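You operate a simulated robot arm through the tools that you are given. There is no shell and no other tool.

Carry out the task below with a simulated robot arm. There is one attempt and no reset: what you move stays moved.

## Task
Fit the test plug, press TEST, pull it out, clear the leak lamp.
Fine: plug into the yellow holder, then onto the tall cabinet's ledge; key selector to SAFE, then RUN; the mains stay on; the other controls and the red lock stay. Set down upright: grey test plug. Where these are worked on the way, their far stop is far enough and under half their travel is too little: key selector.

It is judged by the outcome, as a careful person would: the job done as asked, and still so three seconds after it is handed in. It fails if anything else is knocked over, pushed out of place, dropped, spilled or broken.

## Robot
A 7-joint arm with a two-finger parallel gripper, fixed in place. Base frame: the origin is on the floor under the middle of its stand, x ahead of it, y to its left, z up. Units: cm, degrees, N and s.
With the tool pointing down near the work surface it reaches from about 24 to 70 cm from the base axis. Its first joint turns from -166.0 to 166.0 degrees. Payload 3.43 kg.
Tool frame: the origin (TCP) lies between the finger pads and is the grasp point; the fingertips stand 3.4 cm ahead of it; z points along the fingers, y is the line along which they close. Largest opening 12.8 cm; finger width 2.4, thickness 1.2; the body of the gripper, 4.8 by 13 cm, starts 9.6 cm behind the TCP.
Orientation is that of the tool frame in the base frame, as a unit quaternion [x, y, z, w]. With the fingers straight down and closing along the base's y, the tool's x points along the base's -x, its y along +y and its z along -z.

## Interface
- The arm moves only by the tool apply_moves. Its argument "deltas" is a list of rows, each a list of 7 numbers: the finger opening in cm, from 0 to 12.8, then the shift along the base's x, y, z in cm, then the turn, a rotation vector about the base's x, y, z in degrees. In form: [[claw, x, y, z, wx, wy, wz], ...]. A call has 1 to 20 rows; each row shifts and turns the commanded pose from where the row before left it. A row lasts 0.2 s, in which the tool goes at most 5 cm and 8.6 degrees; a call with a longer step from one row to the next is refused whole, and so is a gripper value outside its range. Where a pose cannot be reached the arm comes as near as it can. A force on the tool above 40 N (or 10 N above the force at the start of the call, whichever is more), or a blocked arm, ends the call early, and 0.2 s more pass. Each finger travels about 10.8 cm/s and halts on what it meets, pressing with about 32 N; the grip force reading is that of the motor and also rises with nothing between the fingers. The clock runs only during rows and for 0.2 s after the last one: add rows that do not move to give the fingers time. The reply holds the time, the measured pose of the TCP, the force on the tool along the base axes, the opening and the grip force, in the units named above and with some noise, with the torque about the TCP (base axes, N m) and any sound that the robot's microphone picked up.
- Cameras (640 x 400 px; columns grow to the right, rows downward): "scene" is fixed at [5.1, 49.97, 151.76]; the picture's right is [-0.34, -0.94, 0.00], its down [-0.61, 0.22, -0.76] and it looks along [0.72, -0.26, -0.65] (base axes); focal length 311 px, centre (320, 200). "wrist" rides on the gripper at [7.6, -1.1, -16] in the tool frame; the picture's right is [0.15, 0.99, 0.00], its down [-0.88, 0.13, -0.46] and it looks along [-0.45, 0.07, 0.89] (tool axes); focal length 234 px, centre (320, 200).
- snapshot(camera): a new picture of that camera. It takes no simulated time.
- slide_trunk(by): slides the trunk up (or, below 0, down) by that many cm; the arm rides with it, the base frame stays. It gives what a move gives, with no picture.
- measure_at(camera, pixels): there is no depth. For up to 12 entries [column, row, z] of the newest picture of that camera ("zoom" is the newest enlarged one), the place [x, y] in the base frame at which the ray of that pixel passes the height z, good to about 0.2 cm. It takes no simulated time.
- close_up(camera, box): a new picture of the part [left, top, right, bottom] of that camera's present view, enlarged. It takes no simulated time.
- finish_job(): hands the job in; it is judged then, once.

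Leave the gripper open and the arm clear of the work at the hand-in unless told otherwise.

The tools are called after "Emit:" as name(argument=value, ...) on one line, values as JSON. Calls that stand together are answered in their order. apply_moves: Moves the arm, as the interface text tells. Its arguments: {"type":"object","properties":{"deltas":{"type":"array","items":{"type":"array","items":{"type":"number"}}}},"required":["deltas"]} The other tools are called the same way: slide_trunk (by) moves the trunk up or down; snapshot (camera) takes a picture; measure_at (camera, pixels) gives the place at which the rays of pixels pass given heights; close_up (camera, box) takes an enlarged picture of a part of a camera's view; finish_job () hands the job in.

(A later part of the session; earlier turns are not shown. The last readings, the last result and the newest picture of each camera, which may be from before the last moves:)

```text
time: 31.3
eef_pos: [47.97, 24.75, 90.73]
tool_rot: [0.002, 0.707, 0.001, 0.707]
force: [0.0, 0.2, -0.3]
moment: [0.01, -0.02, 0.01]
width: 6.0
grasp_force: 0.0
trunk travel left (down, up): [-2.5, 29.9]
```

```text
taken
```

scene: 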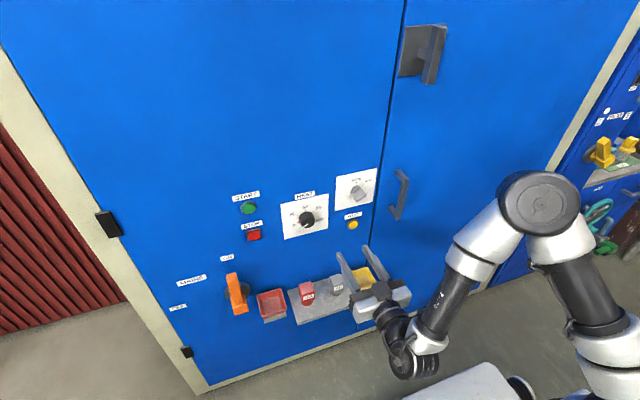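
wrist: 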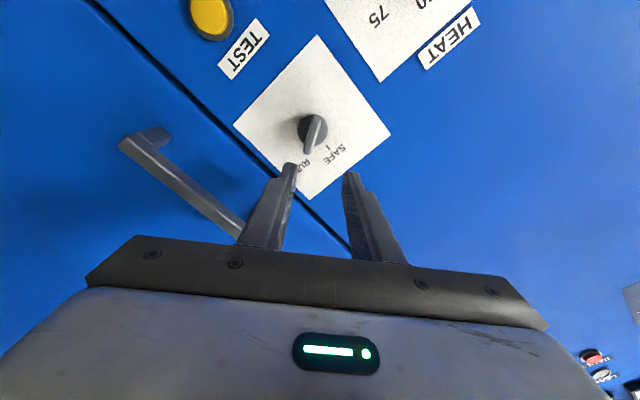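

Tracking is exact. The plug is ahead between the fingers. I'll continue down to z≈72 and check again.

Emit:
apply_moves(deltas=[[6, 0, 0, -2.5, 0, 0, 0], [6, 0, 0, -2.5, 0, 0, 0], [6, 0, 0, -2.5, 0, 0, 0], [6, 0, 0, -2.5, 0, 0, 0], [6, 0, 0, -2.5, 0, 0, 0], [6, 0, 0, -2.5, 0, 0, 0], [6, 0, 0, -2.5, 0, 0, 0], [6, 0, 0, 0, 0, 0, 0]])

Emit:
snapshot(camera="scene")

Emit:
snapshot(camera="wrist")

```text
time: 33.1
eef_pos: [48.0, 24.54, 73.27]
tool_rot: [0.001, 0.707, 0.001, 0.707]
force: [-1.3, 0.0, -0.2]
moment: [-0.01, -0.02, -0.01]
width: 5.98
grasp_force: 0.0
trunk travel left (down, up): [-2.5, 29.9]
```

```text
taken
```

scene: 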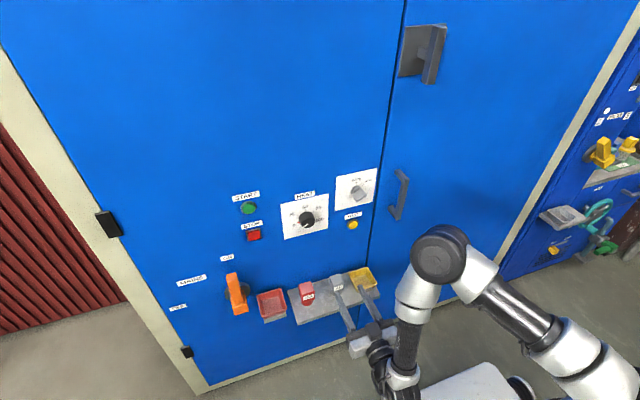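

```text
taken
```

wrist: 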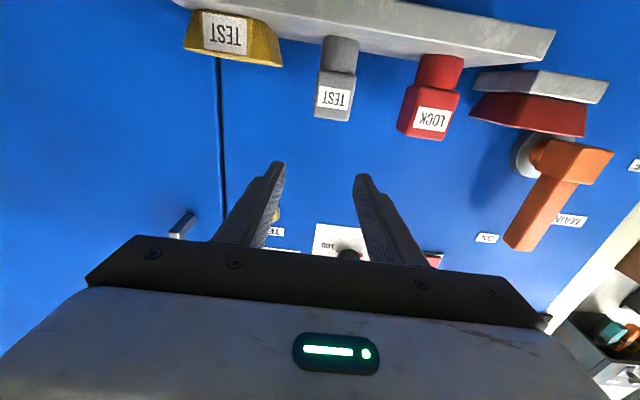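

The wrist view (upside down) shows the plug, lock and holder from the front. I'll enlarge it to get the heights and the plug's y position.

Emit:
close_up(camera="wrist", box=[270, 0, 430, 130])

Emit:
measure_at(camera="wrist", pixels=[[323, 36, 62], [323, 36, 61], [358, 38, 62], [358, 38, 61], [340, 72, 64], [340, 72, 63], [314, 117, 68], [314, 117, 67], [350, 122, 68], [350, 122, 67]])

```text
3.08 times, centred on (350, 65) of wrist
```

zoom: 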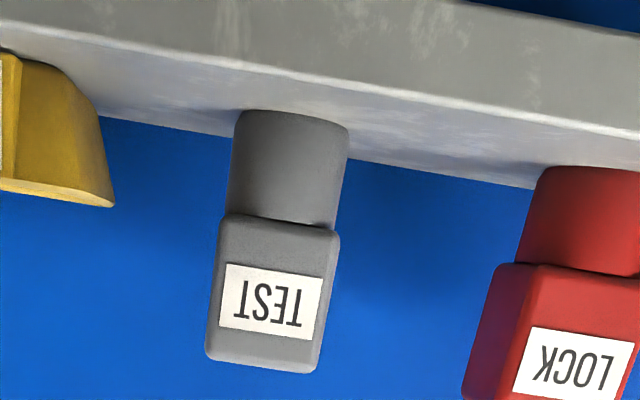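

```text
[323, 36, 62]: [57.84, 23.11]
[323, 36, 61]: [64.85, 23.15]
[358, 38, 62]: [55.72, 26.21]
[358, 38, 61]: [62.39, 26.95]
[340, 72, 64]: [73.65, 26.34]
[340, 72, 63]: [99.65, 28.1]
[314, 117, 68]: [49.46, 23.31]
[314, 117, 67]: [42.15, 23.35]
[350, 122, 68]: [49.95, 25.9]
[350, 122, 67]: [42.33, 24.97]
```

Ledge top z≈61.8, plug head z 64.7–69, y 23.3–26.8 (centre ≈24.9). I'll drop to z=67.0, centre on y=24.9, then slide forward around the plug to x≈58.8.

Emit:
apply_moves(deltas=[[6, 0, 0.12, -2.1, 0, 0, 0], [6, 0, 0.12, -2.1, 0, 0, 0], [6, 0, 0.12, -2.1, 0, 0, 0], [6, 0, 0, 0, 0, 0, 0], [6, 2, 0, 0, 0, 0, 0], [6, 2, 0, 0, 0, 0, 0], [6, 2, 0, 0, 0, 0, 0], [6, 0, 0, 0, 0, 0, 0]])

Emit:
snapshot(camera="scene")

Emit:
snapshot(camera="wrist")

```text
time: 34.9
eef_pos: [53.98, 24.87, 66.8]
tool_rot: [0.001, 0.708, 0.001, 0.707]
force: [0.3, 0.1, 0.2]
moment: [-0.03, -0.01, -0.02]
width: 5.99
grasp_force: 0.1
trunk travel left (down, up): [-2.5, 29.9]
```

```text
taken
```

scene: 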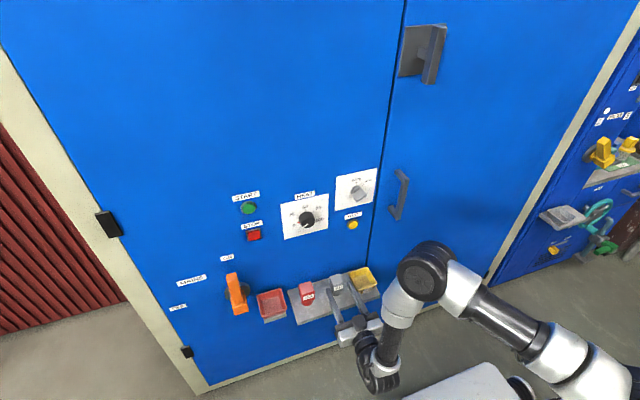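

```text
taken
```

wrist: 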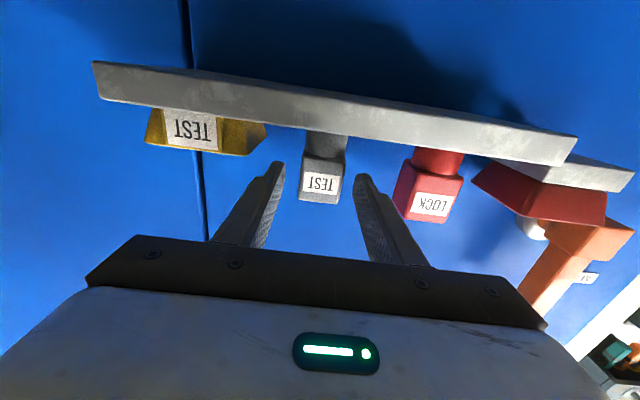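

The plug head (columns 300–343) is centred between the fingertips. I'll advance the remaining 4.8 cm.

Emit:
apply_moves(deltas=[[6, 1.6, 0, 0.1, 0, 0, 0], [6, 1.6, 0, 0.1, 0, 0, 0], [6, 1.6, 0, 0, 0, 0, 0], [6, 0, 0, 0, 0, 0, 0]])

Emit:
close_up(camera="scene", box=[280, 240, 408, 360])

Emit:
snapshot(camera="wrist")

```text
time: 35.9
eef_pos: [58.8, 24.99, 67.02]
tool_rot: [0.002, 0.708, 0.0, 0.707]
force: [-0.2, 0.0, 0.1]
moment: [-0.01, 0.01, -0.02]
width: 6.02
grasp_force: 0.1
trunk travel left (down, up): [-2.5, 29.9]
```

```text
3.33 times, centred on (344, 300) of scene
```

zoom: 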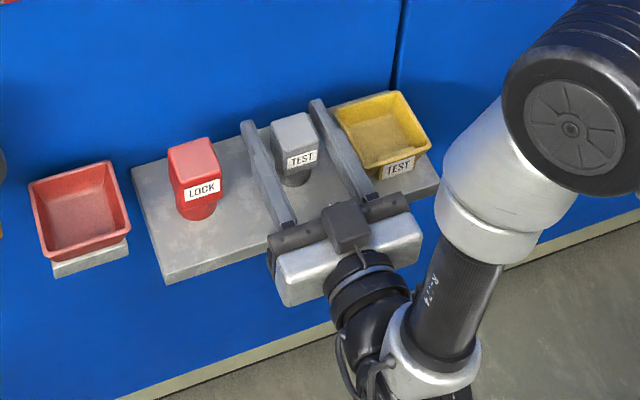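

```text
taken
```

wrist: 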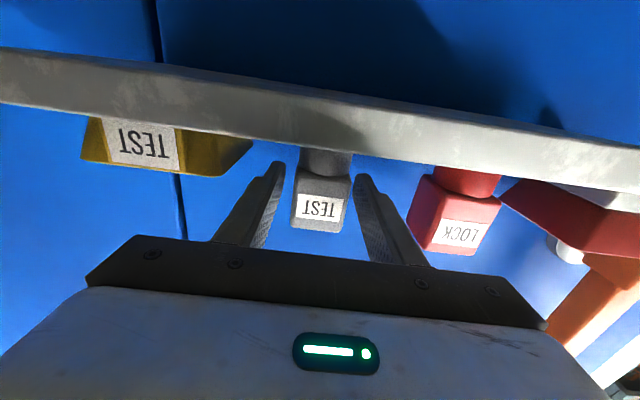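

The fingers straddle the plug head with clearance on both sides. Closing on it now.

Emit:
apply_moves(deltas=[[4.4, 0, 0, 0, 0, 0, 0], [2.5, 0, 0, 0, 0, 0, 0], [2.5, 0, 0, 0, 0, 0, 0], [2.5, 0, 0, 0, 0, 0, 0]])

Emit:
snapshot(camera="wrist")

```text
time: 36.9
eef_pos: [58.82, 25.09, 67.03]
tool_rot: [0.001, 0.708, 0.002, 0.707]
force: [0.1, -1.3, 0.3]
moment: [0.01, -0.02, -0.03]
width: 3.76
grasp_force: 31.6
trunk travel left (down, up): [-2.5, 29.9]
```

```text
taken
```

wrist: 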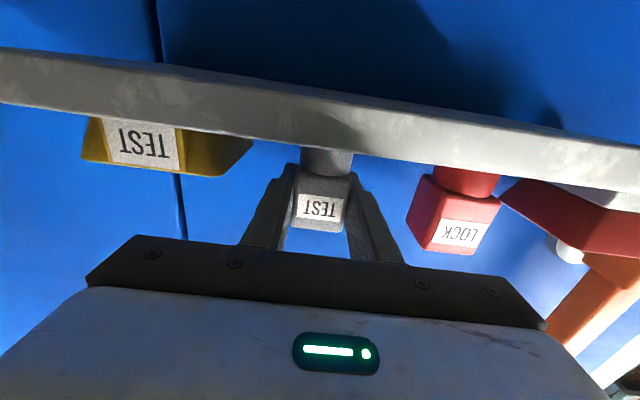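

Gripped at 3.76 cm with 31.6 N. Now I'll lift straight up 5.5 cm and check.

Emit:
apply_moves(deltas=[[2.5, 0, 0, 0.5, 0, 0, 0], [2.5, 0, 0, 1.0, 0, 0, 0], [2.5, 0, 0, 1.5, 0, 0, 0], [2.5, 0, 0, 1.5, 0, 0, 0], [2.5, 0, 0, 1.3, 0, 0, 0], [2.5, 0, 0, 0, 0, 0, 0]])

Emit:
snapshot(camera="wrist")

Emit:
close_up(camera="scene", box=[280, 240, 408, 320])

```text
time: 38.3
eef_pos: [58.68, 25.11, 72.74]
tool_rot: [0.002, 0.708, 0.001, 0.707]
force: [0.1, -0.4, -0.7]
moment: [0.0, 0.01, 0.01]
width: 3.75
grasp_force: 32.0
trunk travel left (down, up): [-2.5, 29.9]
```

```text
taken
```

wrist: 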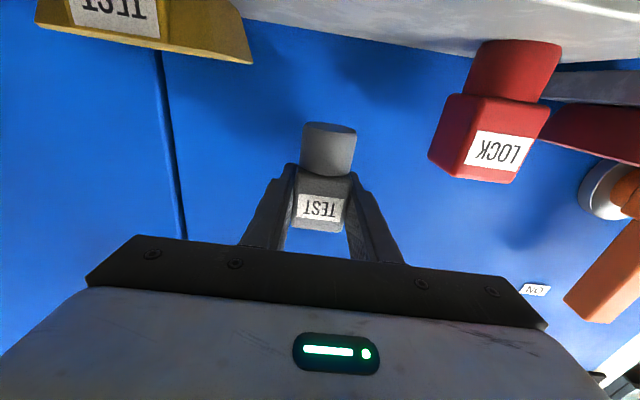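

```text
5.00 times, centred on (344, 280) of scene
```

zoom: 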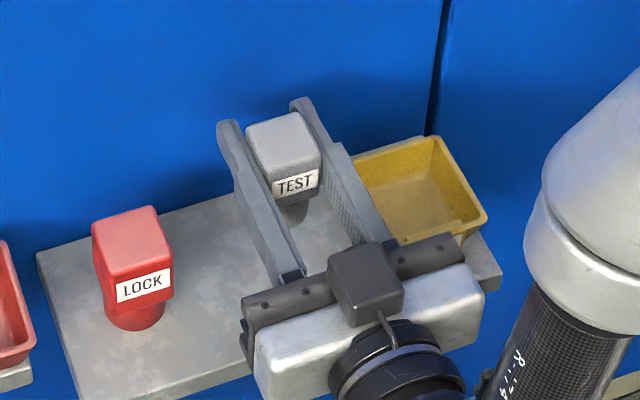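

The plug is lifted cleanly and upright. Now I'll carry it 9.7 cm right to above the holder centre (58.7, 15.4), keeping its bottom about 2 cm above the rim.

Emit:
apply_moves(deltas=[[2.5, 0, -1, 0, 0, 0, 0], [2.5, -0.05, -1.8, 0, 0, 0, 0], [2.5, -0.05, -2, 0, 0, 0, 0], [2.5, -0.05, -2, 0, 0, 0, 0], [2.5, -0.05, -1.9, 0, 0, 0, 0], [2.5, 0, -1.0, 0, 0, 0, 0], [2.5, 0, 0, 0, 0, 0, 0]])

Emit:
snapshot(camera="wrist")

Emit:
close_up(camera="scene", box=[310, 240, 438, 320])

```text
time: 39.9
eef_pos: [58.62, 15.39, 72.92]
tool_rot: [0.0, 0.707, 0.001, 0.707]
force: [0.5, 0.5, -0.6]
moment: [-0.01, 0.01, 0.01]
width: 3.75
grasp_force: 31.7
trunk travel left (down, up): [-2.5, 29.9]
```

```text
taken
```

wrist: 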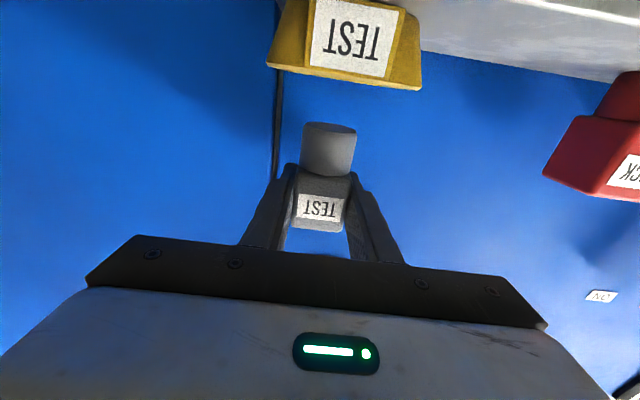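

```text
5.00 times, centred on (374, 280) of scene
```

zoom: 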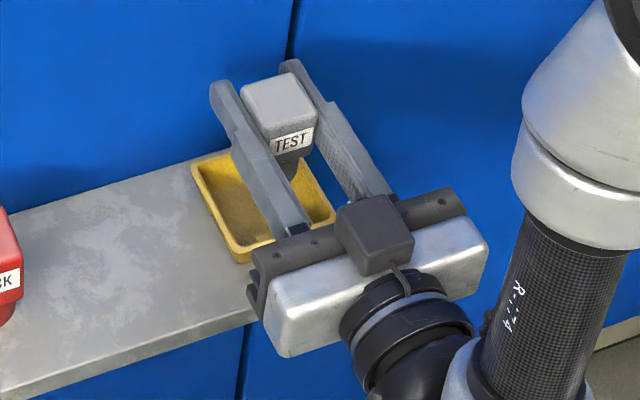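

I'll check the lateral alignment by measuring the holder's front rim corners and the plug bottom in this wrist view.

Emit:
measure_at(camera="wrist", pixels=[[268, 66, 65.5], [268, 66, 64.5], [420, 89, 65.5], [420, 89, 64.5], [302, 127, 68], [302, 127, 67], [357, 131, 68], [357, 131, 67]])

```text
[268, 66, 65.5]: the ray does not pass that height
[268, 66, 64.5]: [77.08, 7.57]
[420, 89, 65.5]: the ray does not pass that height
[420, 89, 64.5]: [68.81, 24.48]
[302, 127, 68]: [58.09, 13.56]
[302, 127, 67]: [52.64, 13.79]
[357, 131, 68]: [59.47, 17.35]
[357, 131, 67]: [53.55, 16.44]
```

The plug is aligned within about 0.1 cm of the holder centre (rim y 11.8–19.2). Lowering it in now, gently near the bottom.

Emit:
apply_moves(deltas=[[2.5, 0, 0, -0.8, 0, 0, 0], [2.5, 0, 0, -1.2, 0, 0, 0], [2.5, 0, 0, -1.2, 0, 0, 0], [2.5, 0, 0, -0.8, 0, 0, 0], [2.5, 0, 0, -0.4, 0, 0, 0], [2.5, 0, 0, 0, 0, 0, 0]])

Emit:
close_up(camera="scene", box=[326, 250, 406, 300])

Emit:
snapshot(camera="wrist")

```text
time: 41.3
eef_pos: [58.56, 15.3, 68.36]
tool_rot: [0.001, 0.707, 0.001, 0.707]
force: [-0.5, -0.6, -1.2]
moment: [0.0, -0.01, -0.01]
width: 3.76
grasp_force: 32.7
trunk travel left (down, up): [-2.5, 29.9]
```

```text
8.00 times, centred on (366, 275) of scene
```

zoom: 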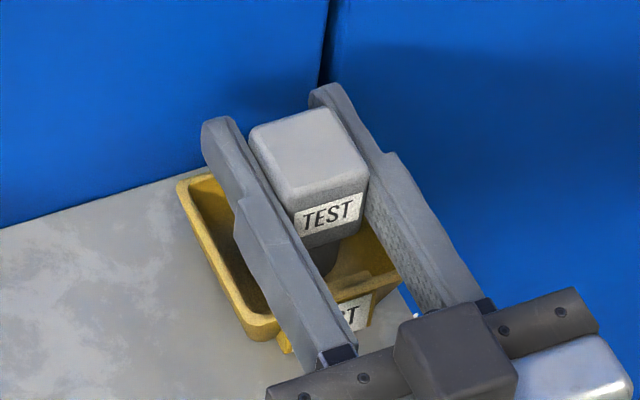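

```text
taken
```

wrist: 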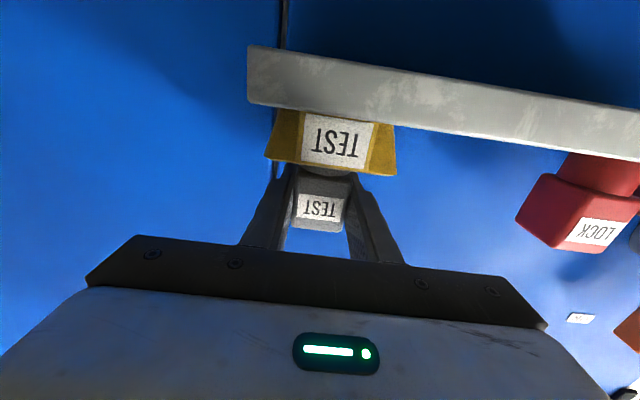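

The plug foot is inside the cup and the fingers are still above the rim. Lowering in 0.15 cm steps until it touches.

Emit:
apply_moves(deltas=[[2.5, 0, 0, -0.15, 0, 0, 0], [2.5, 0, 0, -0.15, 0, 0, 0], [2.5, 0, 0, -0.15, 0, 0, 0], [2.5, 0, 0, -0.15, 0, 0, 0]])

```text
time: 42.3
eef_pos: [58.57, 15.42, 67.9]
tool_rot: [0.001, 0.707, 0.001, 0.707]
force: [-0.3, -0.2, -0.8]
moment: [-0.04, 0.0, -0.01]
width: 3.74
grasp_force: 32.1
trunk travel left (down, up): [-2.5, 29.9]
```

No contact yet at z=67.9. Continuing in small steps.

Emit:
apply_moves(deltas=[[2.5, 0, 0, -0.15, 0, 0, 0], [2.5, 0, 0, -0.15, 0, 0, 0], [2.5, 0, 0, 0, 0, 0, 0]])

```text
time: 43.1
eef_pos: [58.46, 15.3, 67.67]
tool_rot: [0.001, 0.707, 0.001, 0.707]
force: [-1.5, 0.6, 3.5]
moment: [-0.07, 0.03, -0.05]
width: 3.76
grasp_force: 32.3
trunk travel left (down, up): [-2.5, 29.9]
```

Force z rose to +3.5 N, so it's touching the floor of the holder. One more small step to confirm it's seated.

Emit:
apply_moves(deltas=[[2.5, 0, 0, -0.15, 0, 0, 0], [2.5, 0, 0, 0, 0, 0, 0]])

Emit:
close_up(camera="scene", box=[326, 250, 406, 300])

```text
time: 43.7
eef_pos: [58.59, 15.42, 67.53]
tool_rot: [0.002, 0.706, 0.001, 0.708]
force: [-1.4, 0.2, 13.3]
moment: [-0.12, 0.07, 0.03]
width: 3.75
grasp_force: 32.3
trunk travel left (down, up): [-2.5, 29.9]
```

```text
8.00 times, centred on (366, 275) of scene
```

zoom: 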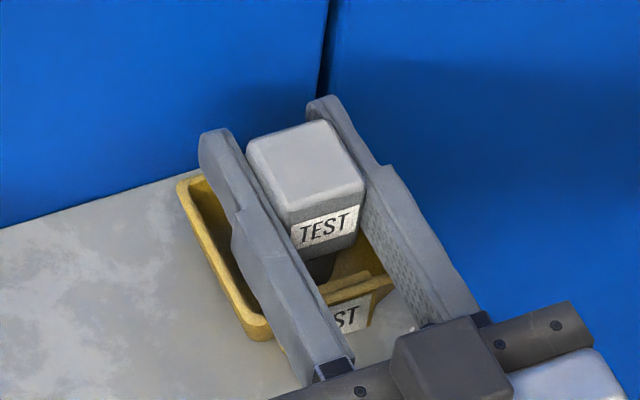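

Seated: 13 N and the plug bottom about 0.5 cm above ledge level. I'll ease off 0.1 cm, then open the fingers to 5.6 cm and let go.

Emit:
apply_moves(deltas=[[2.5, 0, 0, 0.12, 0, 0, 0], [3.6, 0, 0, 0, 0, 0, 0], [4.4, 0, 0, 0, 0, 0, 0], [5.6, 0, 0, 0, 0, 0, 0], [5.6, 0, 0, 0, 0, 0, 0]])

Emit:
close_up(camera="scene", box=[326, 250, 406, 300])

Emit:
snapshot(camera="wrist")

```text
time: 44.9
eef_pos: [58.57, 15.49, 67.5]
tool_rot: [0.001, 0.708, 0.001, 0.706]
force: [-0.7, 0.2, -0.1]
moment: [-0.01, -0.01, 0.0]
width: 5.62
grasp_force: 0.0
trunk travel left (down, up): [-2.5, 29.9]
```

```text
8.00 times, centred on (366, 275) of scene
```

zoom: 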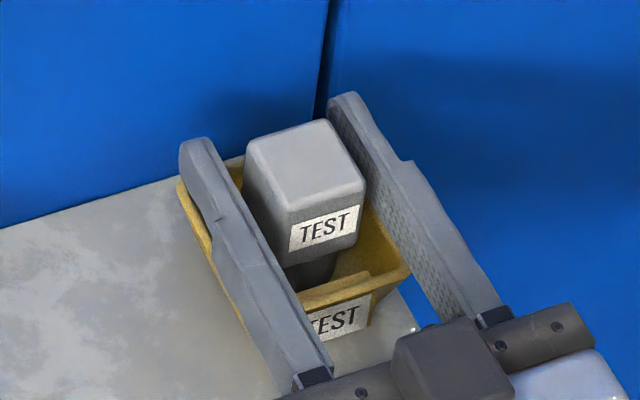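

```text
taken
```

wrist: 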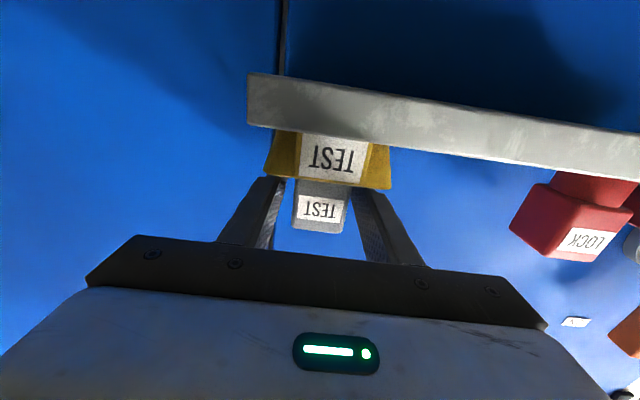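

The plug stands upright in the yellow holder. I'll retract straight back.

Emit:
apply_moves(deltas=[[5.6, -1.0, 0, 0.1, 0, 0, 0], [5.6, -2.0, 0, 0.1, 0, 0, 0], [5.6, -2.4, 0, 0, 0, 0, 0], [5.6, -2.6, 0, 0, 0, 0, 0], [5.6, -2.5, 0, 0.5, 0, 0, 0], [5.6, 0, 0, 1, 0, 0, 0]])

Emit:
snapshot(camera="scene")

Emit:
close_up(camera="scene", box=[326, 250, 406, 300])

```text
time: 46.3
eef_pos: [49.4, 15.77, 69.48]
tool_rot: [0.003, 0.709, 0.001, 0.706]
force: [1.0, 0.5, 0.7]
moment: [-0.01, 0.01, -0.05]
width: 5.61
grasp_force: 0.0
out of reach, approached as far as the arm can: row 5
trunk travel left (down, up): [-2.5, 29.9]
```

```text
taken
```

scene: 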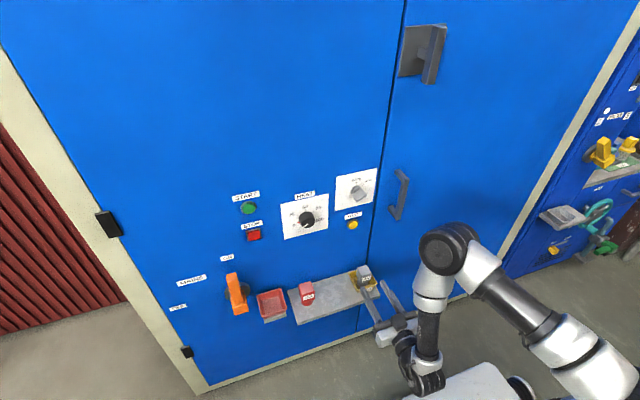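

```text
8.00 times, centred on (366, 275) of scene
```

zoom: 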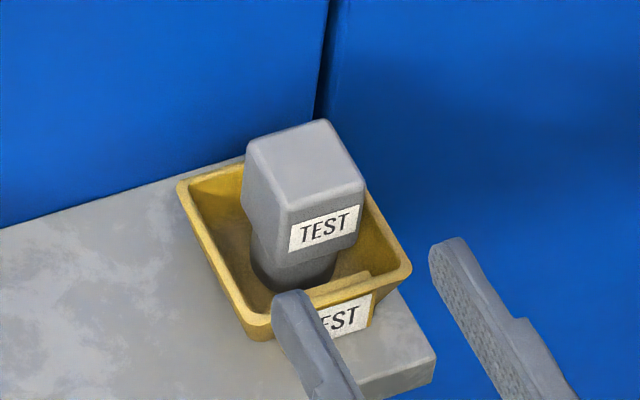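

The plug is fitted. x≈49 is about the closest the arm folds at this height. Now I'll rise to TEST height (z≈85.8), shift to y≈17.9 and close the fingers to use as a pusher.

Emit:
apply_moves(deltas=[[5.6, 0, 0, 1.5, 0, 0, 0], [4, 0, 0, 2.4, 0, 0, 0], [2, 0, 0.5, 2.4, 0, 0, 0], [0, 0, 0.5, 2.4, 0, 0, 0], [0, 0, 0.6, 2.4, 0, 0, 0], [0, 0, 0.5, 2.4, 0, 0, 0], [0, 0, 0, 2.4, 0, 0, 0], [0, 0, 0, 0, 0, 0, 0]])

Emit:
snapshot(camera="wrist")

Emit:
snapshot(camera="scene")

```text
time: 48.1
eef_pos: [49.21, 17.83, 85.44]
tool_rot: [0.001, 0.708, 0.001, 0.706]
force: [-0.1, 0.4, -1.3]
moment: [0.0, -0.02, 0.01]
width: 0.01
grasp_force: 31.9
trunk travel left (down, up): [-2.5, 29.9]
```

```text
taken
```

wrist: 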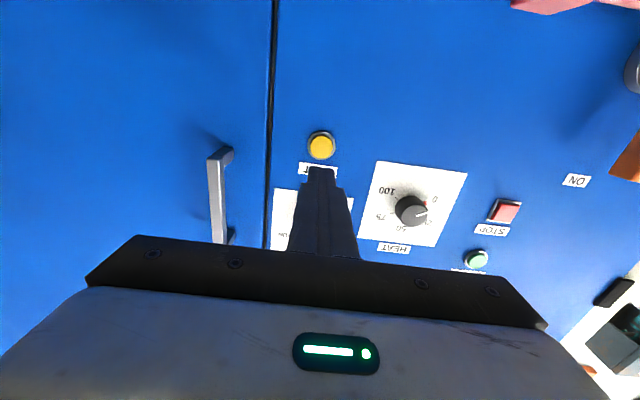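

```text
taken
```

scene: 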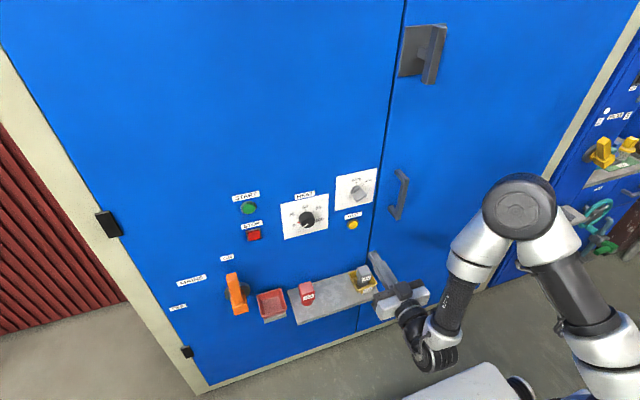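

I'll verify the button position from this view: the cap is at wrist pixel (321,146).

Emit:
measure_at(camera="wrist", pixels=[[321, 146, 85], [321, 146, 85.8], [321, 146, 86.5], [321, 133, 85], [321, 158, 86.5]])

Emit:
close_up(camera="wrist", box=[270, 110, 398, 190])

```text
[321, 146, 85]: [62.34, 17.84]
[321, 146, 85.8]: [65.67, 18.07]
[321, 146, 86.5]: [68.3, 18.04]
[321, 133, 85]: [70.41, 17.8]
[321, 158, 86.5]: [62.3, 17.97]
```

```text
5.00 times, centred on (334, 150) of wrist
```

zoom: 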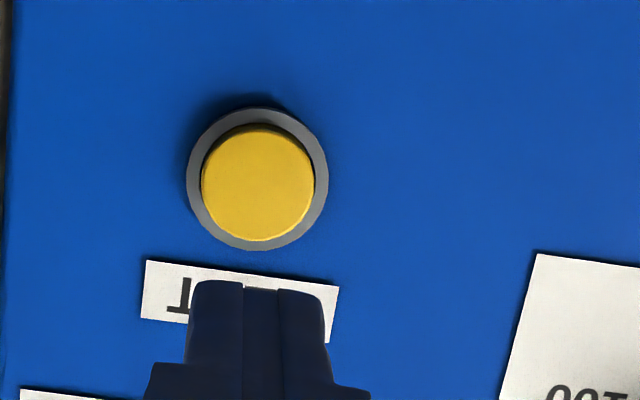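

Button centre ≈(64, 17.95, 85.5), and the tool is at (17.83, 85.44), well centred on the 3 cm cap. I'll advance to just short of it (fingertips at ≈62.7).

Emit:
apply_moves(deltas=[[0, 2.4, 0.05, 0, 0, 0, 0], [0, 2.5, 0.05, 0, 0, 0, 0], [0, 2.5, 0, 0, 0, 0, 0], [0, 1.8, 0, 0, 0, 0, 0], [0, 0.8, 0, 0, 0, 0, 0], [0, 0, 0, 0, 0, 0, 0]])

Emit:
close_up(camera="scene", box=[300, 170, 428, 250])

```text
time: 49.5
eef_pos: [59.31, 17.98, 85.32]
tool_rot: [0.001, 0.708, 0.002, 0.706]
force: [0.3, 0.2, -0.9]
moment: [0.0, -0.02, 0.0]
width: 0.01
grasp_force: 31.8
trunk travel left (down, up): [-2.5, 29.9]
```

```text
5.00 times, centred on (364, 210) of scene
```

zoom: 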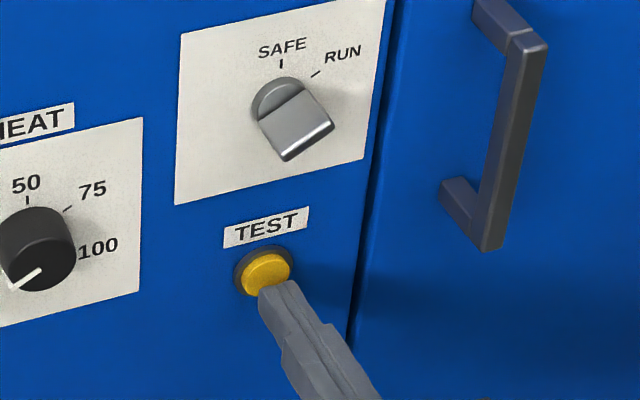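

The fingertips are lined up with the yellow cap. Pressing in with 0.3 cm steps.

Emit:
apply_moves(deltas=[[0, 0.3, 0, 0, 0, 0, 0], [0, 0.3, 0, 0, 0, 0, 0], [0, 0.3, 0, 0, 0, 0, 0], [0, 0.3, 0, 0, 0, 0, 0], [0, 0.3, 0, 0, 0, 0, 0]])

```text
time: 50.7
eef_pos: [60.72, 17.97, 85.24]
tool_rot: [0.001, 0.708, 0.001, 0.707]
force: [-8.0, -2.9, 0.1]
moment: [0.03, -0.04, -0.07]
width: 0.0
grasp_force: 32.1
trunk travel left (down, up): [-2.5, 29.9]
heard: click
```

I heard a click with 8 N on the button. I'll look at what changed before releasing.

Emit:
snapshot(camera="scene")

Emit:
close_up(camera="scene", box=[300, 170, 428, 250])

Emit:
snapshot(camera="wrist")

```text
taken
```

scene: 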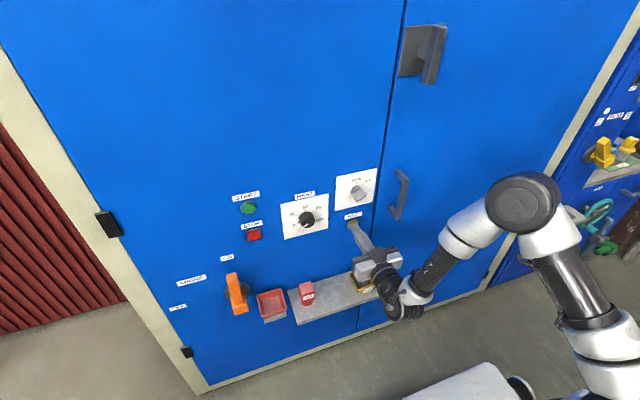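

```text
5.00 times, centred on (364, 210) of scene
```

zoom: 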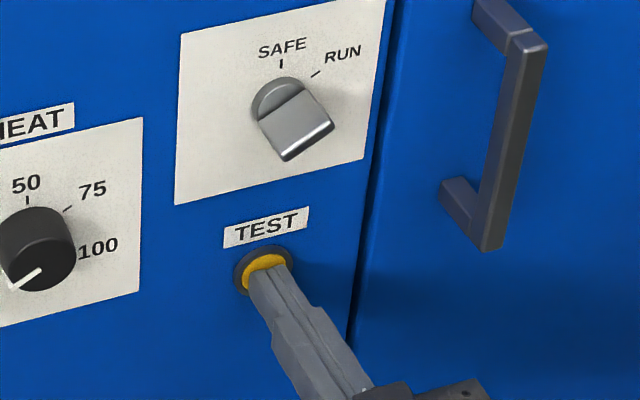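

```text
taken
```

wrist: 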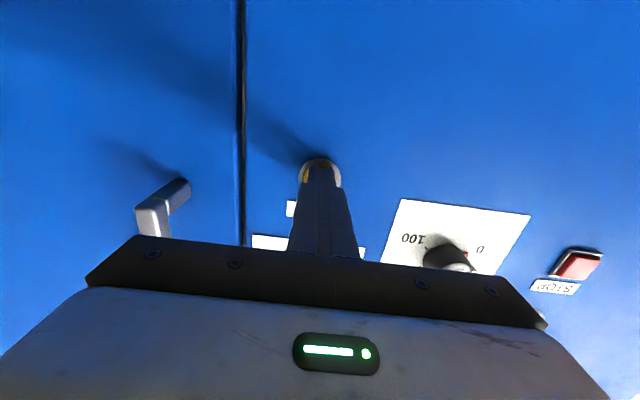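

The cap is pushed in. I'll press 0.15 cm more and hold briefly so the press is full, then back off.

Emit:
apply_moves(deltas=[[0, 0.15, 0, 0, 0, 0, 0], [0, 0, 0, 0, 0, 0, 0]])

Emit:
apply_moves(deltas=[[0, -0.6, 0, 0, 0, 0, 0], [0, -1.2, 0, 0, 0, 0, 0], [0, -2.2, 0, 0, 0, 0, 0], [0, -2.4, 0, 0, 0, 0, 0], [0, -2.4, 0, 0, 0, 0, 0], [0, -2, 0, 0, 0, 0, 0], [0, 0, 0, 0, 0, 0, 0]])

Emit:
snapshot(camera="wrist")

Emit:
snapshot(camera="scene")

```text
time: 51.3
eef_pos: [60.99, 18.08, 85.34]
tool_rot: [0.002, 0.708, 0.001, 0.706]
force: [-12.5, -4.1, -1.3]
moment: [-0.04, 0.05, -0.14]
width: 0.0
grasp_force: 31.9
trunk travel left (down, up): [-2.5, 29.9]
```

```text
time: 52.9
eef_pos: [50.15, 17.95, 85.24]
tool_rot: [0.001, 0.708, 0.001, 0.707]
force: [0.1, -0.1, 0.2]
moment: [-0.02, 0.01, 0.03]
width: 0.0
grasp_force: 32.1
trunk travel left (down, up): [-2.5, 29.9]
```

```text
taken
```

wrist: 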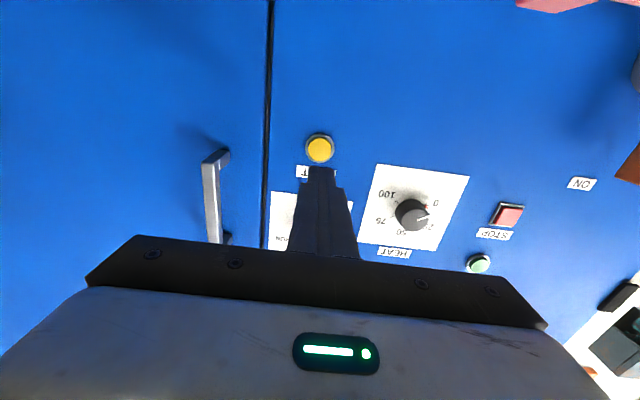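

```text
taken
```

scene: 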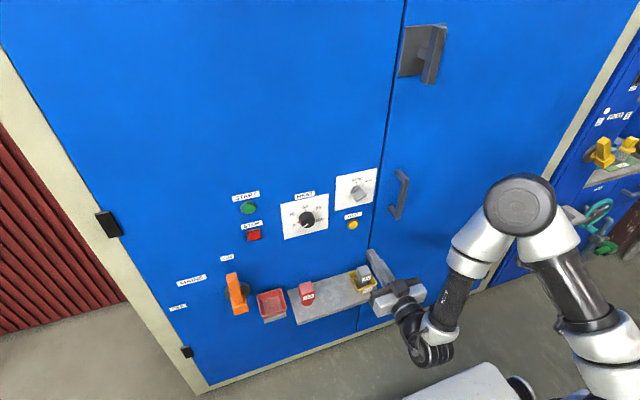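

TEST clicked, and the cap has sprung back. Now to pull the plug out. I'll open to 5.8 cm and descend in front of the holder to z≈67.6 at y≈15.45.

Emit:
apply_moves(deltas=[[2, 0, 0, -2, 0, 0, 0], [5.8, 0, -0.5, -2.4, 0, 0, 0], [5.8, 0, -0.5, -2.4, 0, 0, 0], [5.8, 0, -0.5, -2.4, 0, 0, 0], [5.8, 0, -0.5, -2.4, 0, 0, 0], [5.8, 0, -0.5, -2.4, 0, 0, 0], [5.8, 0, 0, -2.4, 0, 0, 0], [5.8, 0, 0, -1.2, 0, 0, 0], [5.8, 0, 0, 0, 0, 0, 0]])

Emit:
snapshot(camera="wrist")

Emit:
close_up(camera="scene", box=[310, 240, 438, 320])

```text
time: 54.9
eef_pos: [50.27, 15.69, 67.66]
tool_rot: [0.001, 0.707, 0.001, 0.707]
force: [-0.7, -0.1, 0.4]
moment: [-0.04, 0.0, 0.01]
width: 5.83
grasp_force: 0.0
trunk travel left (down, up): [-2.5, 29.9]
```

```text
taken
```

wrist: 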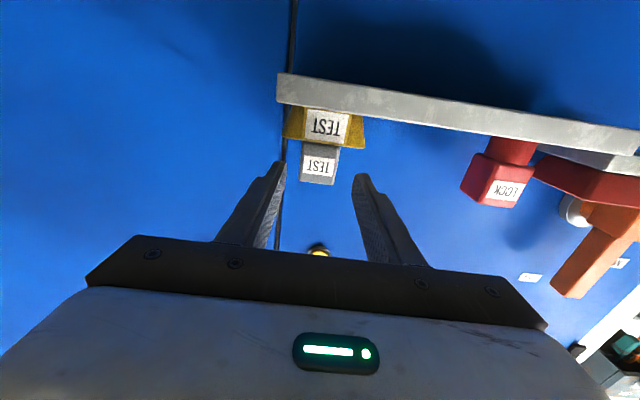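

```text
5.00 times, centred on (374, 280) of scene
```

zoom: 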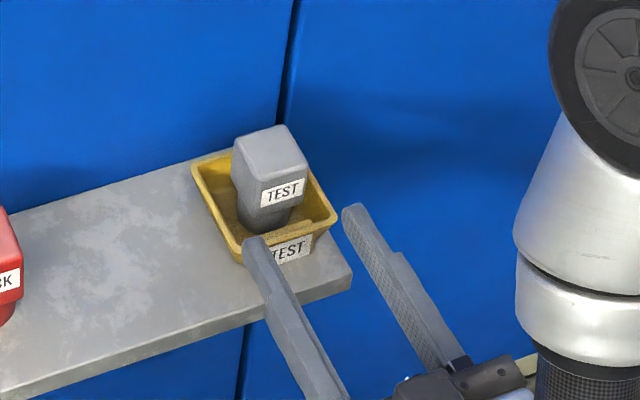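

The plug (wrist columns 301–340) lies between the fingertips. Sliding forward 8.3 cm to x≈58.6.

Emit:
apply_moves(deltas=[[5.8, 1.5, -0.1, 0, 0, 0, 0], [5.8, 2.0, -0.1, 0, 0, 0, 0], [5.8, 2.0, 0, 0, 0, 0, 0], [5.8, 1.8, 0, 0, 0, 0, 0], [5.8, 1.0, 0, 0, 0, 0, 0], [5.8, 0, 0, 0, 0, 0, 0]])

Emit:
snapshot(camera="wrist")

Emit:
close_up(camera="scene", box=[326, 250, 406, 300])

```text
time: 56.3
eef_pos: [58.53, 15.39, 67.69]
tool_rot: [0.001, 0.708, 0.002, 0.706]
force: [0.9, 0.0, -0.1]
moment: [0.03, 0.0, -0.02]
width: 5.8
grasp_force: 0.1
trunk travel left (down, up): [-2.5, 29.9]
```

```text
taken
```

wrist: 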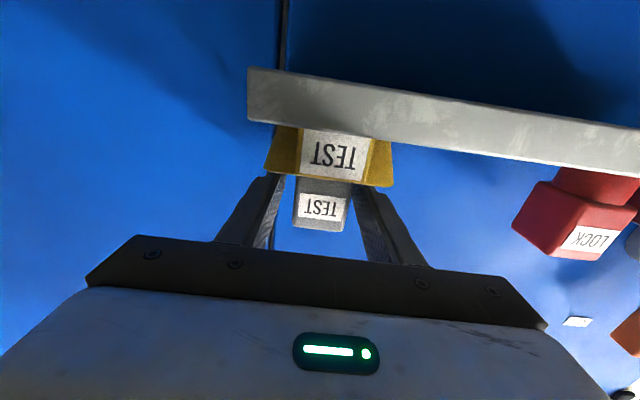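

```text
8.00 times, centred on (366, 275) of scene
```

zoom: 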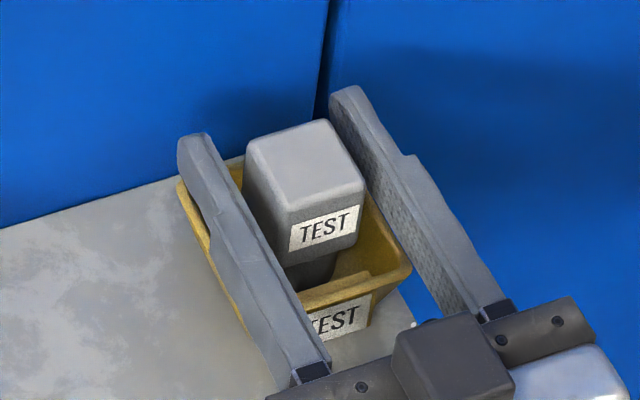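

The fingers straddle the plug again and sit above the rim. I'll close on it and lift gently.

Emit:
apply_moves(deltas=[[4.4, 0, 0, 0, 0, 0, 0], [2.5, 0, 0, 0, 0, 0, 0], [2.5, 0, 0, 0, 0, 0, 0], [2.5, 0, 0, 0.4, 0, 0, 0], [2.5, 0, 0, 1.0, 0, 0, 0], [2.5, 0, 0, 1.5, 0, 0, 0], [2.5, 0, 0, 1.5, 0, 0, 0], [2.5, 0, 0, 1.0, 0, 0, 0], [2.5, 0, 0, 0, 0, 0, 0]])

Emit:
snapshot(camera="wrist")

Emit:
close_up(camera="scene", box=[310, 240, 438, 320])

```text
time: 58.3
eef_pos: [58.49, 15.36, 73.18]
tool_rot: [0.001, 0.708, 0.001, 0.706]
force: [-0.9, -0.3, -0.9]
moment: [0.02, 0.0, 0.02]
width: 3.72
grasp_force: 32.1
trunk travel left (down, up): [-2.5, 29.9]
```

```text
taken
```

wrist: 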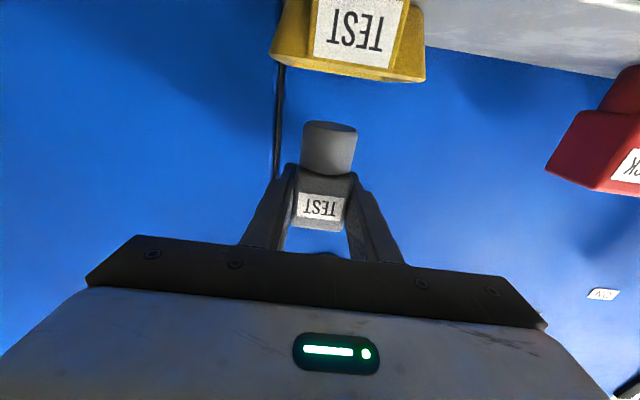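

```text
5.00 times, centred on (374, 280) of scene
```

zoom: 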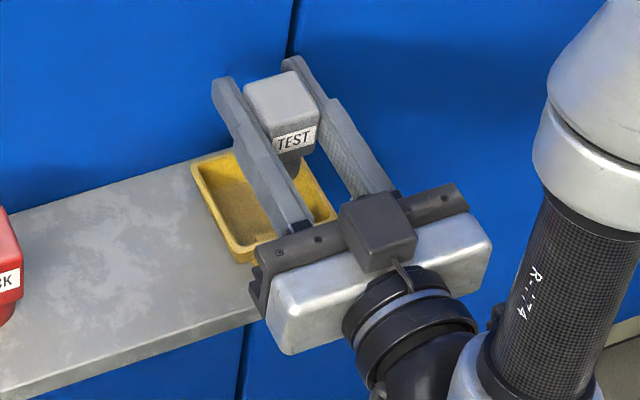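

The plug is out of the holder. Carrying it left 9.6 cm, back to its original place on the ledge (y≈24.95).

Emit:
apply_moves(deltas=[[2.5, 0.05, 1, 0, 0, 0, 0], [2.5, 0.05, 1.8, 0, 0, 0, 0], [2.5, 0.05, 2, 0, 0, 0, 0], [2.5, 0.05, 2, 0, 0, 0, 0], [2.5, 0, 1.8, 0, 0, 0, 0], [2.5, 0, 1.0, 0, 0, 0, 0], [2.5, 0, 0, 0, 0, 0, 0]])

Emit:
close_up(camera="scene", box=[280, 240, 408, 320])

```text
time: 59.9
eef_pos: [58.74, 24.82, 73.04]
tool_rot: [0.0, 0.708, 0.002, 0.706]
force: [0.4, -1.0, -2.0]
moment: [0.01, 0.0, -0.02]
width: 3.73
grasp_force: 32.0
trunk travel left (down, up): [-2.5, 29.9]
```

```text
5.00 times, centred on (344, 280) of scene
```

zoom: 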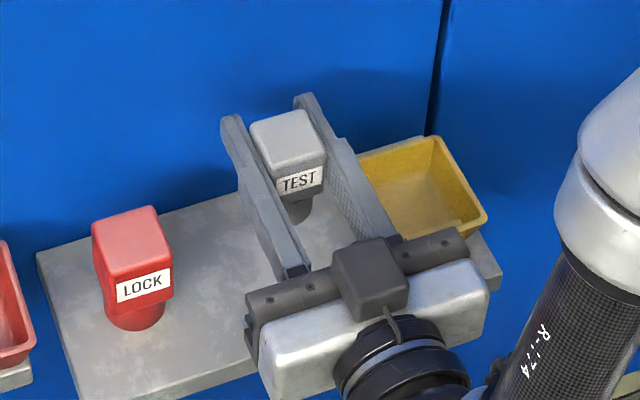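

Over the bare ledge between the lock and the holder. Lowering to just above the surface, then by small steps.

Emit:
apply_moves(deltas=[[2.5, 0, 0, -0.8, 0, 0, 0], [2.5, 0, 0, -1.4, 0, 0, 0], [2.5, 0, 0, -1.4, 0, 0, 0], [2.5, 0, 0, -1.0, 0, 0, 0], [2.5, 0, 0, -0.6, 0, 0, 0], [2.5, 0, 0, -0.15, 0, 0, 0], [2.5, 0, 0, -0.15, 0, 0, 0], [2.5, 0, 0, 0, 0, 0, 0]])

```text
time: 61.7
eef_pos: [58.81, 24.88, 67.71]
tool_rot: [0.001, 0.708, 0.002, 0.706]
force: [-0.1, -0.5, -0.8]
moment: [0.02, 0.04, 0.02]
width: 3.75
grasp_force: 31.7
trunk travel left (down, up): [-2.5, 29.9]
```

z=67.7 with no contact. Contact is expected near 67.2. Continuing in 0.12 cm steps.

Emit:
apply_moves(deltas=[[2.5, 0, 0, -0.12, 0, 0, 0], [2.5, 0, 0, -0.12, 0, 0, 0], [2.5, 0, 0, -0.12, 0, 0, 0], [2.5, 0, 0, 0, 0, 0, 0]])

```text
time: 62.7
eef_pos: [58.77, 24.97, 67.18]
tool_rot: [0.001, 0.707, 0.001, 0.707]
force: [-0.3, -0.9, -0.8]
moment: [0.0, -0.01, -0.01]
width: 3.74
grasp_force: 32.5
trunk travel left (down, up): [-2.5, 29.9]
```

Emit:
apply_moves(deltas=[[2.5, 0, 0, -0.12, 0, 0, 0], [2.5, 0, 0, 0, 0, 0, 0]])

```text
time: 63.3
eef_pos: [58.69, 24.95, 67.11]
tool_rot: [0.002, 0.708, 0.001, 0.707]
force: [-0.4, -0.7, -0.8]
moment: [-0.04, 0.02, 0.02]
width: 3.72
grasp_force: 31.8
trunk travel left (down, up): [-2.5, 29.9]
```

Still no contact at 67.1. One more 0.12 cm step.

Emit:
apply_moves(deltas=[[2.5, 0, 0, -0.12, 0, 0, 0], [2.5, 0, 0, 0, 0, 0, 0]])

Emit:
close_up(camera="wrist", box=[240, 90, 400, 250])

```text
time: 63.9
eef_pos: [58.7, 24.88, 67.04]
tool_rot: [0.002, 0.707, 0.002, 0.707]
force: [1.4, 1.2, 3.9]
moment: [0.03, -0.03, 0.0]
width: 3.74
grasp_force: 31.6
trunk travel left (down, up): [-2.5, 29.9]
```

```text
2.50 times, centred on (320, 170) of wrist
```

zoom: 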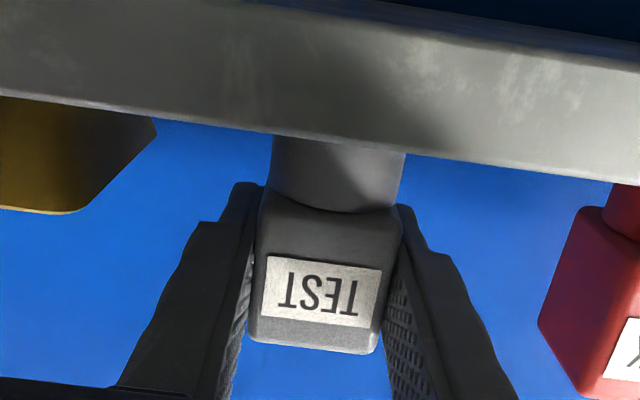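

Contact: +3.9 N at z=67.04. I'll seat it another 0.06 cm, release and then open.

Emit:
apply_moves(deltas=[[2.5, 0, 0, -0.06, 0, 0, 0], [3.6, 0, 0, 0, 0, 0, 0], [4.4, 0, 0, 0, 0, 0, 0], [6, 0, 0, 0, 0, 0, 0], [6, 0, 0, 0, 0, 0, 0]])

Emit:
close_up(camera="scene", box=[280, 240, 408, 320])

Emit:
snapshot(camera="wrist")

```text
time: 65.1
eef_pos: [58.72, 24.92, 67.01]
tool_rot: [0.001, 0.708, 0.001, 0.706]
force: [-0.2, -1.1, -0.3]
moment: [0.0, -0.01, 0.02]
width: 5.98
grasp_force: 0.0
trunk travel left (down, up): [-2.5, 29.9]
```

```text
5.00 times, centred on (344, 280) of scene
```

zoom: 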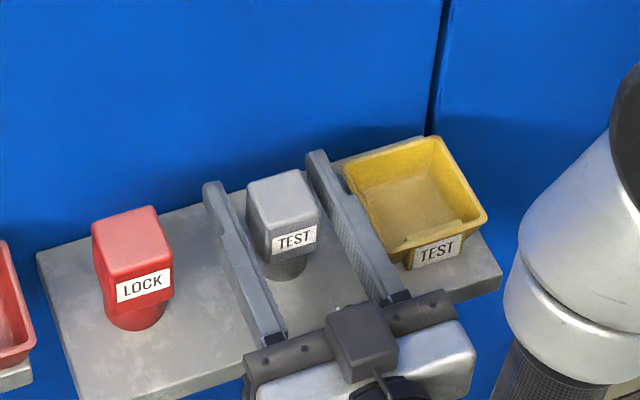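

```text
taken
```

wrist: 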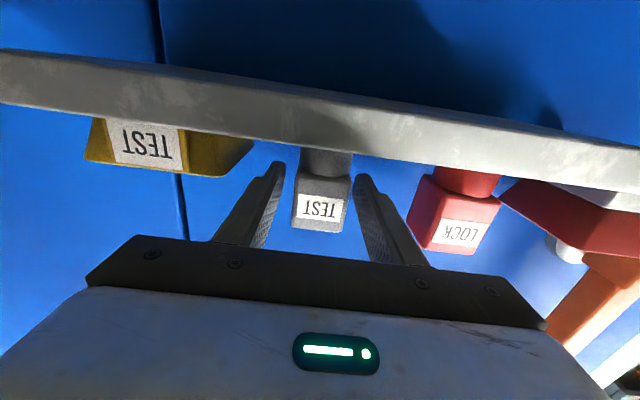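

The plug stands upright on the ledge. Retracting straight back, then rising toward the selector height.

Emit:
apply_moves(deltas=[[6, -1.0, 0, 0, 0, 0, 0], [6, -2.0, 0, 0, 0, 0, 0], [6, -2.4, 0, 0, 0, 0, 0], [6, -2.4, 0, 0, 0, 0, 0], [6, -1.6, 0, 0.3, 0, 0, 0], [6, 0, 0, 1.5, 0, 0, 0], [6, 0, 0, 2.4, 0, 0, 0], [6, 0, 0, 2.4, 0, 0, 0], [6, 0, 0, 2.4, 0, 0, 0], [6, 0, 0, 2.4, 0, 0, 0], [6, 0, 0, 0, 0, 0, 0]])

Emit:
snapshot(camera="scene")

Emit:
close_up(camera="scene", box=[280, 250, 408, 330])

```text
time: 67.5
eef_pos: [49.32, 24.89, 78.4]
tool_rot: [0.001, 0.708, 0.002, 0.706]
force: [-0.6, 0.0, 0.2]
moment: [0.0, 0.01, 0.01]
width: 5.99
grasp_force: 0.0
trunk travel left (down, up): [-2.5, 29.9]
```

```text
taken
```

scene: 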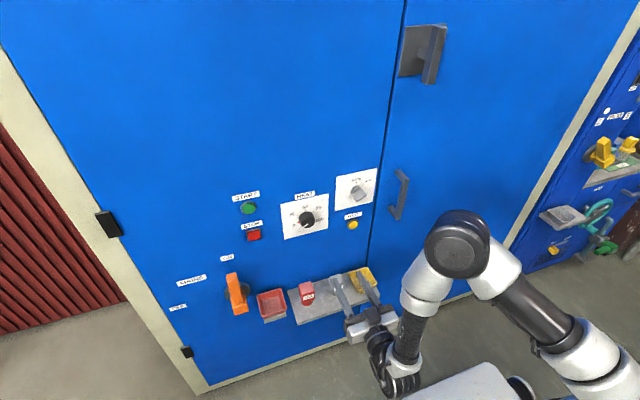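

```text
5.00 times, centred on (344, 290) of scene
```

zoom: 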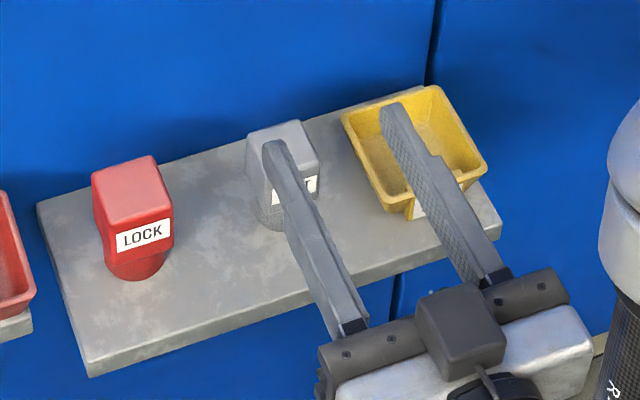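

The plug is standing where it was. Next is the key selector. I'll rise to z≈98.5, move to y≈17.9, narrow the fingers to 3 cm and roll to +60° to match the bar at RUN.

Emit:
apply_moves(deltas=[[6, 0, -0.8, 2.4, 0, 0, 0], [5, 0, -0.9, 2.5, 0, 0, 0], [4, 0, -0.9, 2.5, 0, 0, 0], [3, 0, -0.9, 2.5, 0, 0, 0], [3, 0, -0.9, 2.5, 0, 0, 0], [3, 0, -0.9, 2.5, 0, 0, 0], [3, 0, -0.9, 2.5, 0, 0, 0], [3, 0, -0.8, 2.7, 0, 0, 0], [3, 0, 0, 0, 7.5, 0, 0], [3, 0, 0, 0, 7.5, 0, 0], [3, 0, 0, 0, 7.5, 0, 0], [3, 0, 0, 0, 7.5, 0, 0], [3, 0, 0, 0, 7.5, 0, 0], [3, 0, 0, 0, 7.5, 0, 0], [3, 0, 0, 0, 7.5, 0, 0], [3, 0, 0, 0, 7.5, 0, 0], [3, 0, 0, 0, 0, 0, 0]])

Emit:
snapshot(camera="wrist")

Emit:
snapshot(camera="scene")

```text
time: 71.1
eef_pos: [49.37, 18.0, 98.51]
tool_rot: [0.355, 0.611, 0.356, 0.611]
force: [-0.2, -0.6, 0.5]
moment: [-0.02, -0.04, 0.0]
width: 3.03
grasp_force: 0.0
trunk travel left (down, up): [-2.5, 29.9]
```

```text
taken
```

wrist: 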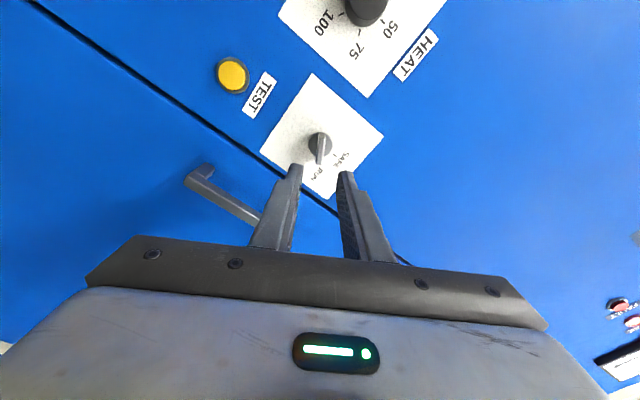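

```text
taken
```

scene: 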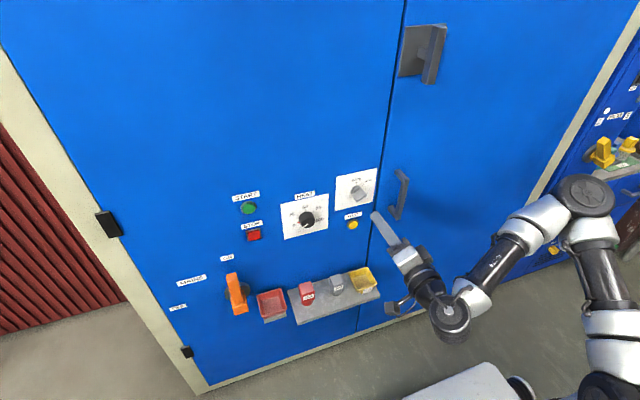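

Roll is 60°, and the selector bar appears vertical in the wrist view, lined up with the finger gap. I'll zoom in to check its position.

Emit:
close_up(camera="wrist", box=[256, 100, 384, 180])

Emit:
close_up(camera="scene", box=[328, 165, 408, 245])

```text
5.00 times, centred on (320, 140) of wrist
```

zoom: 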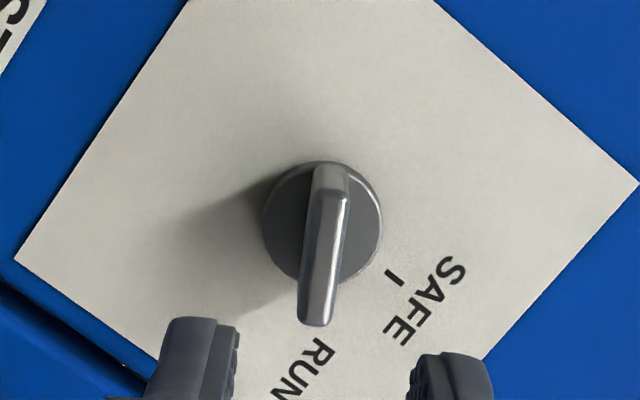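

```text
5.00 times, centred on (368, 205) of scene
```

zoom: 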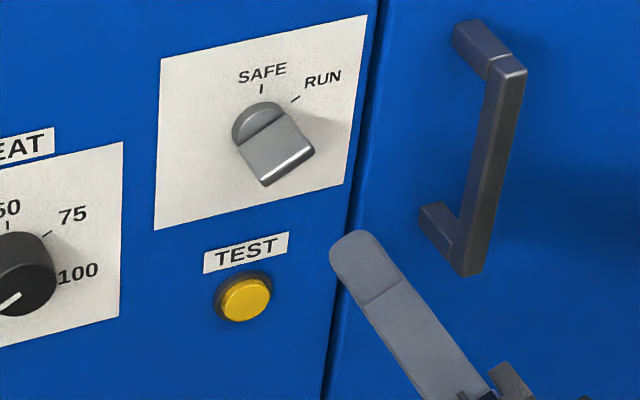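

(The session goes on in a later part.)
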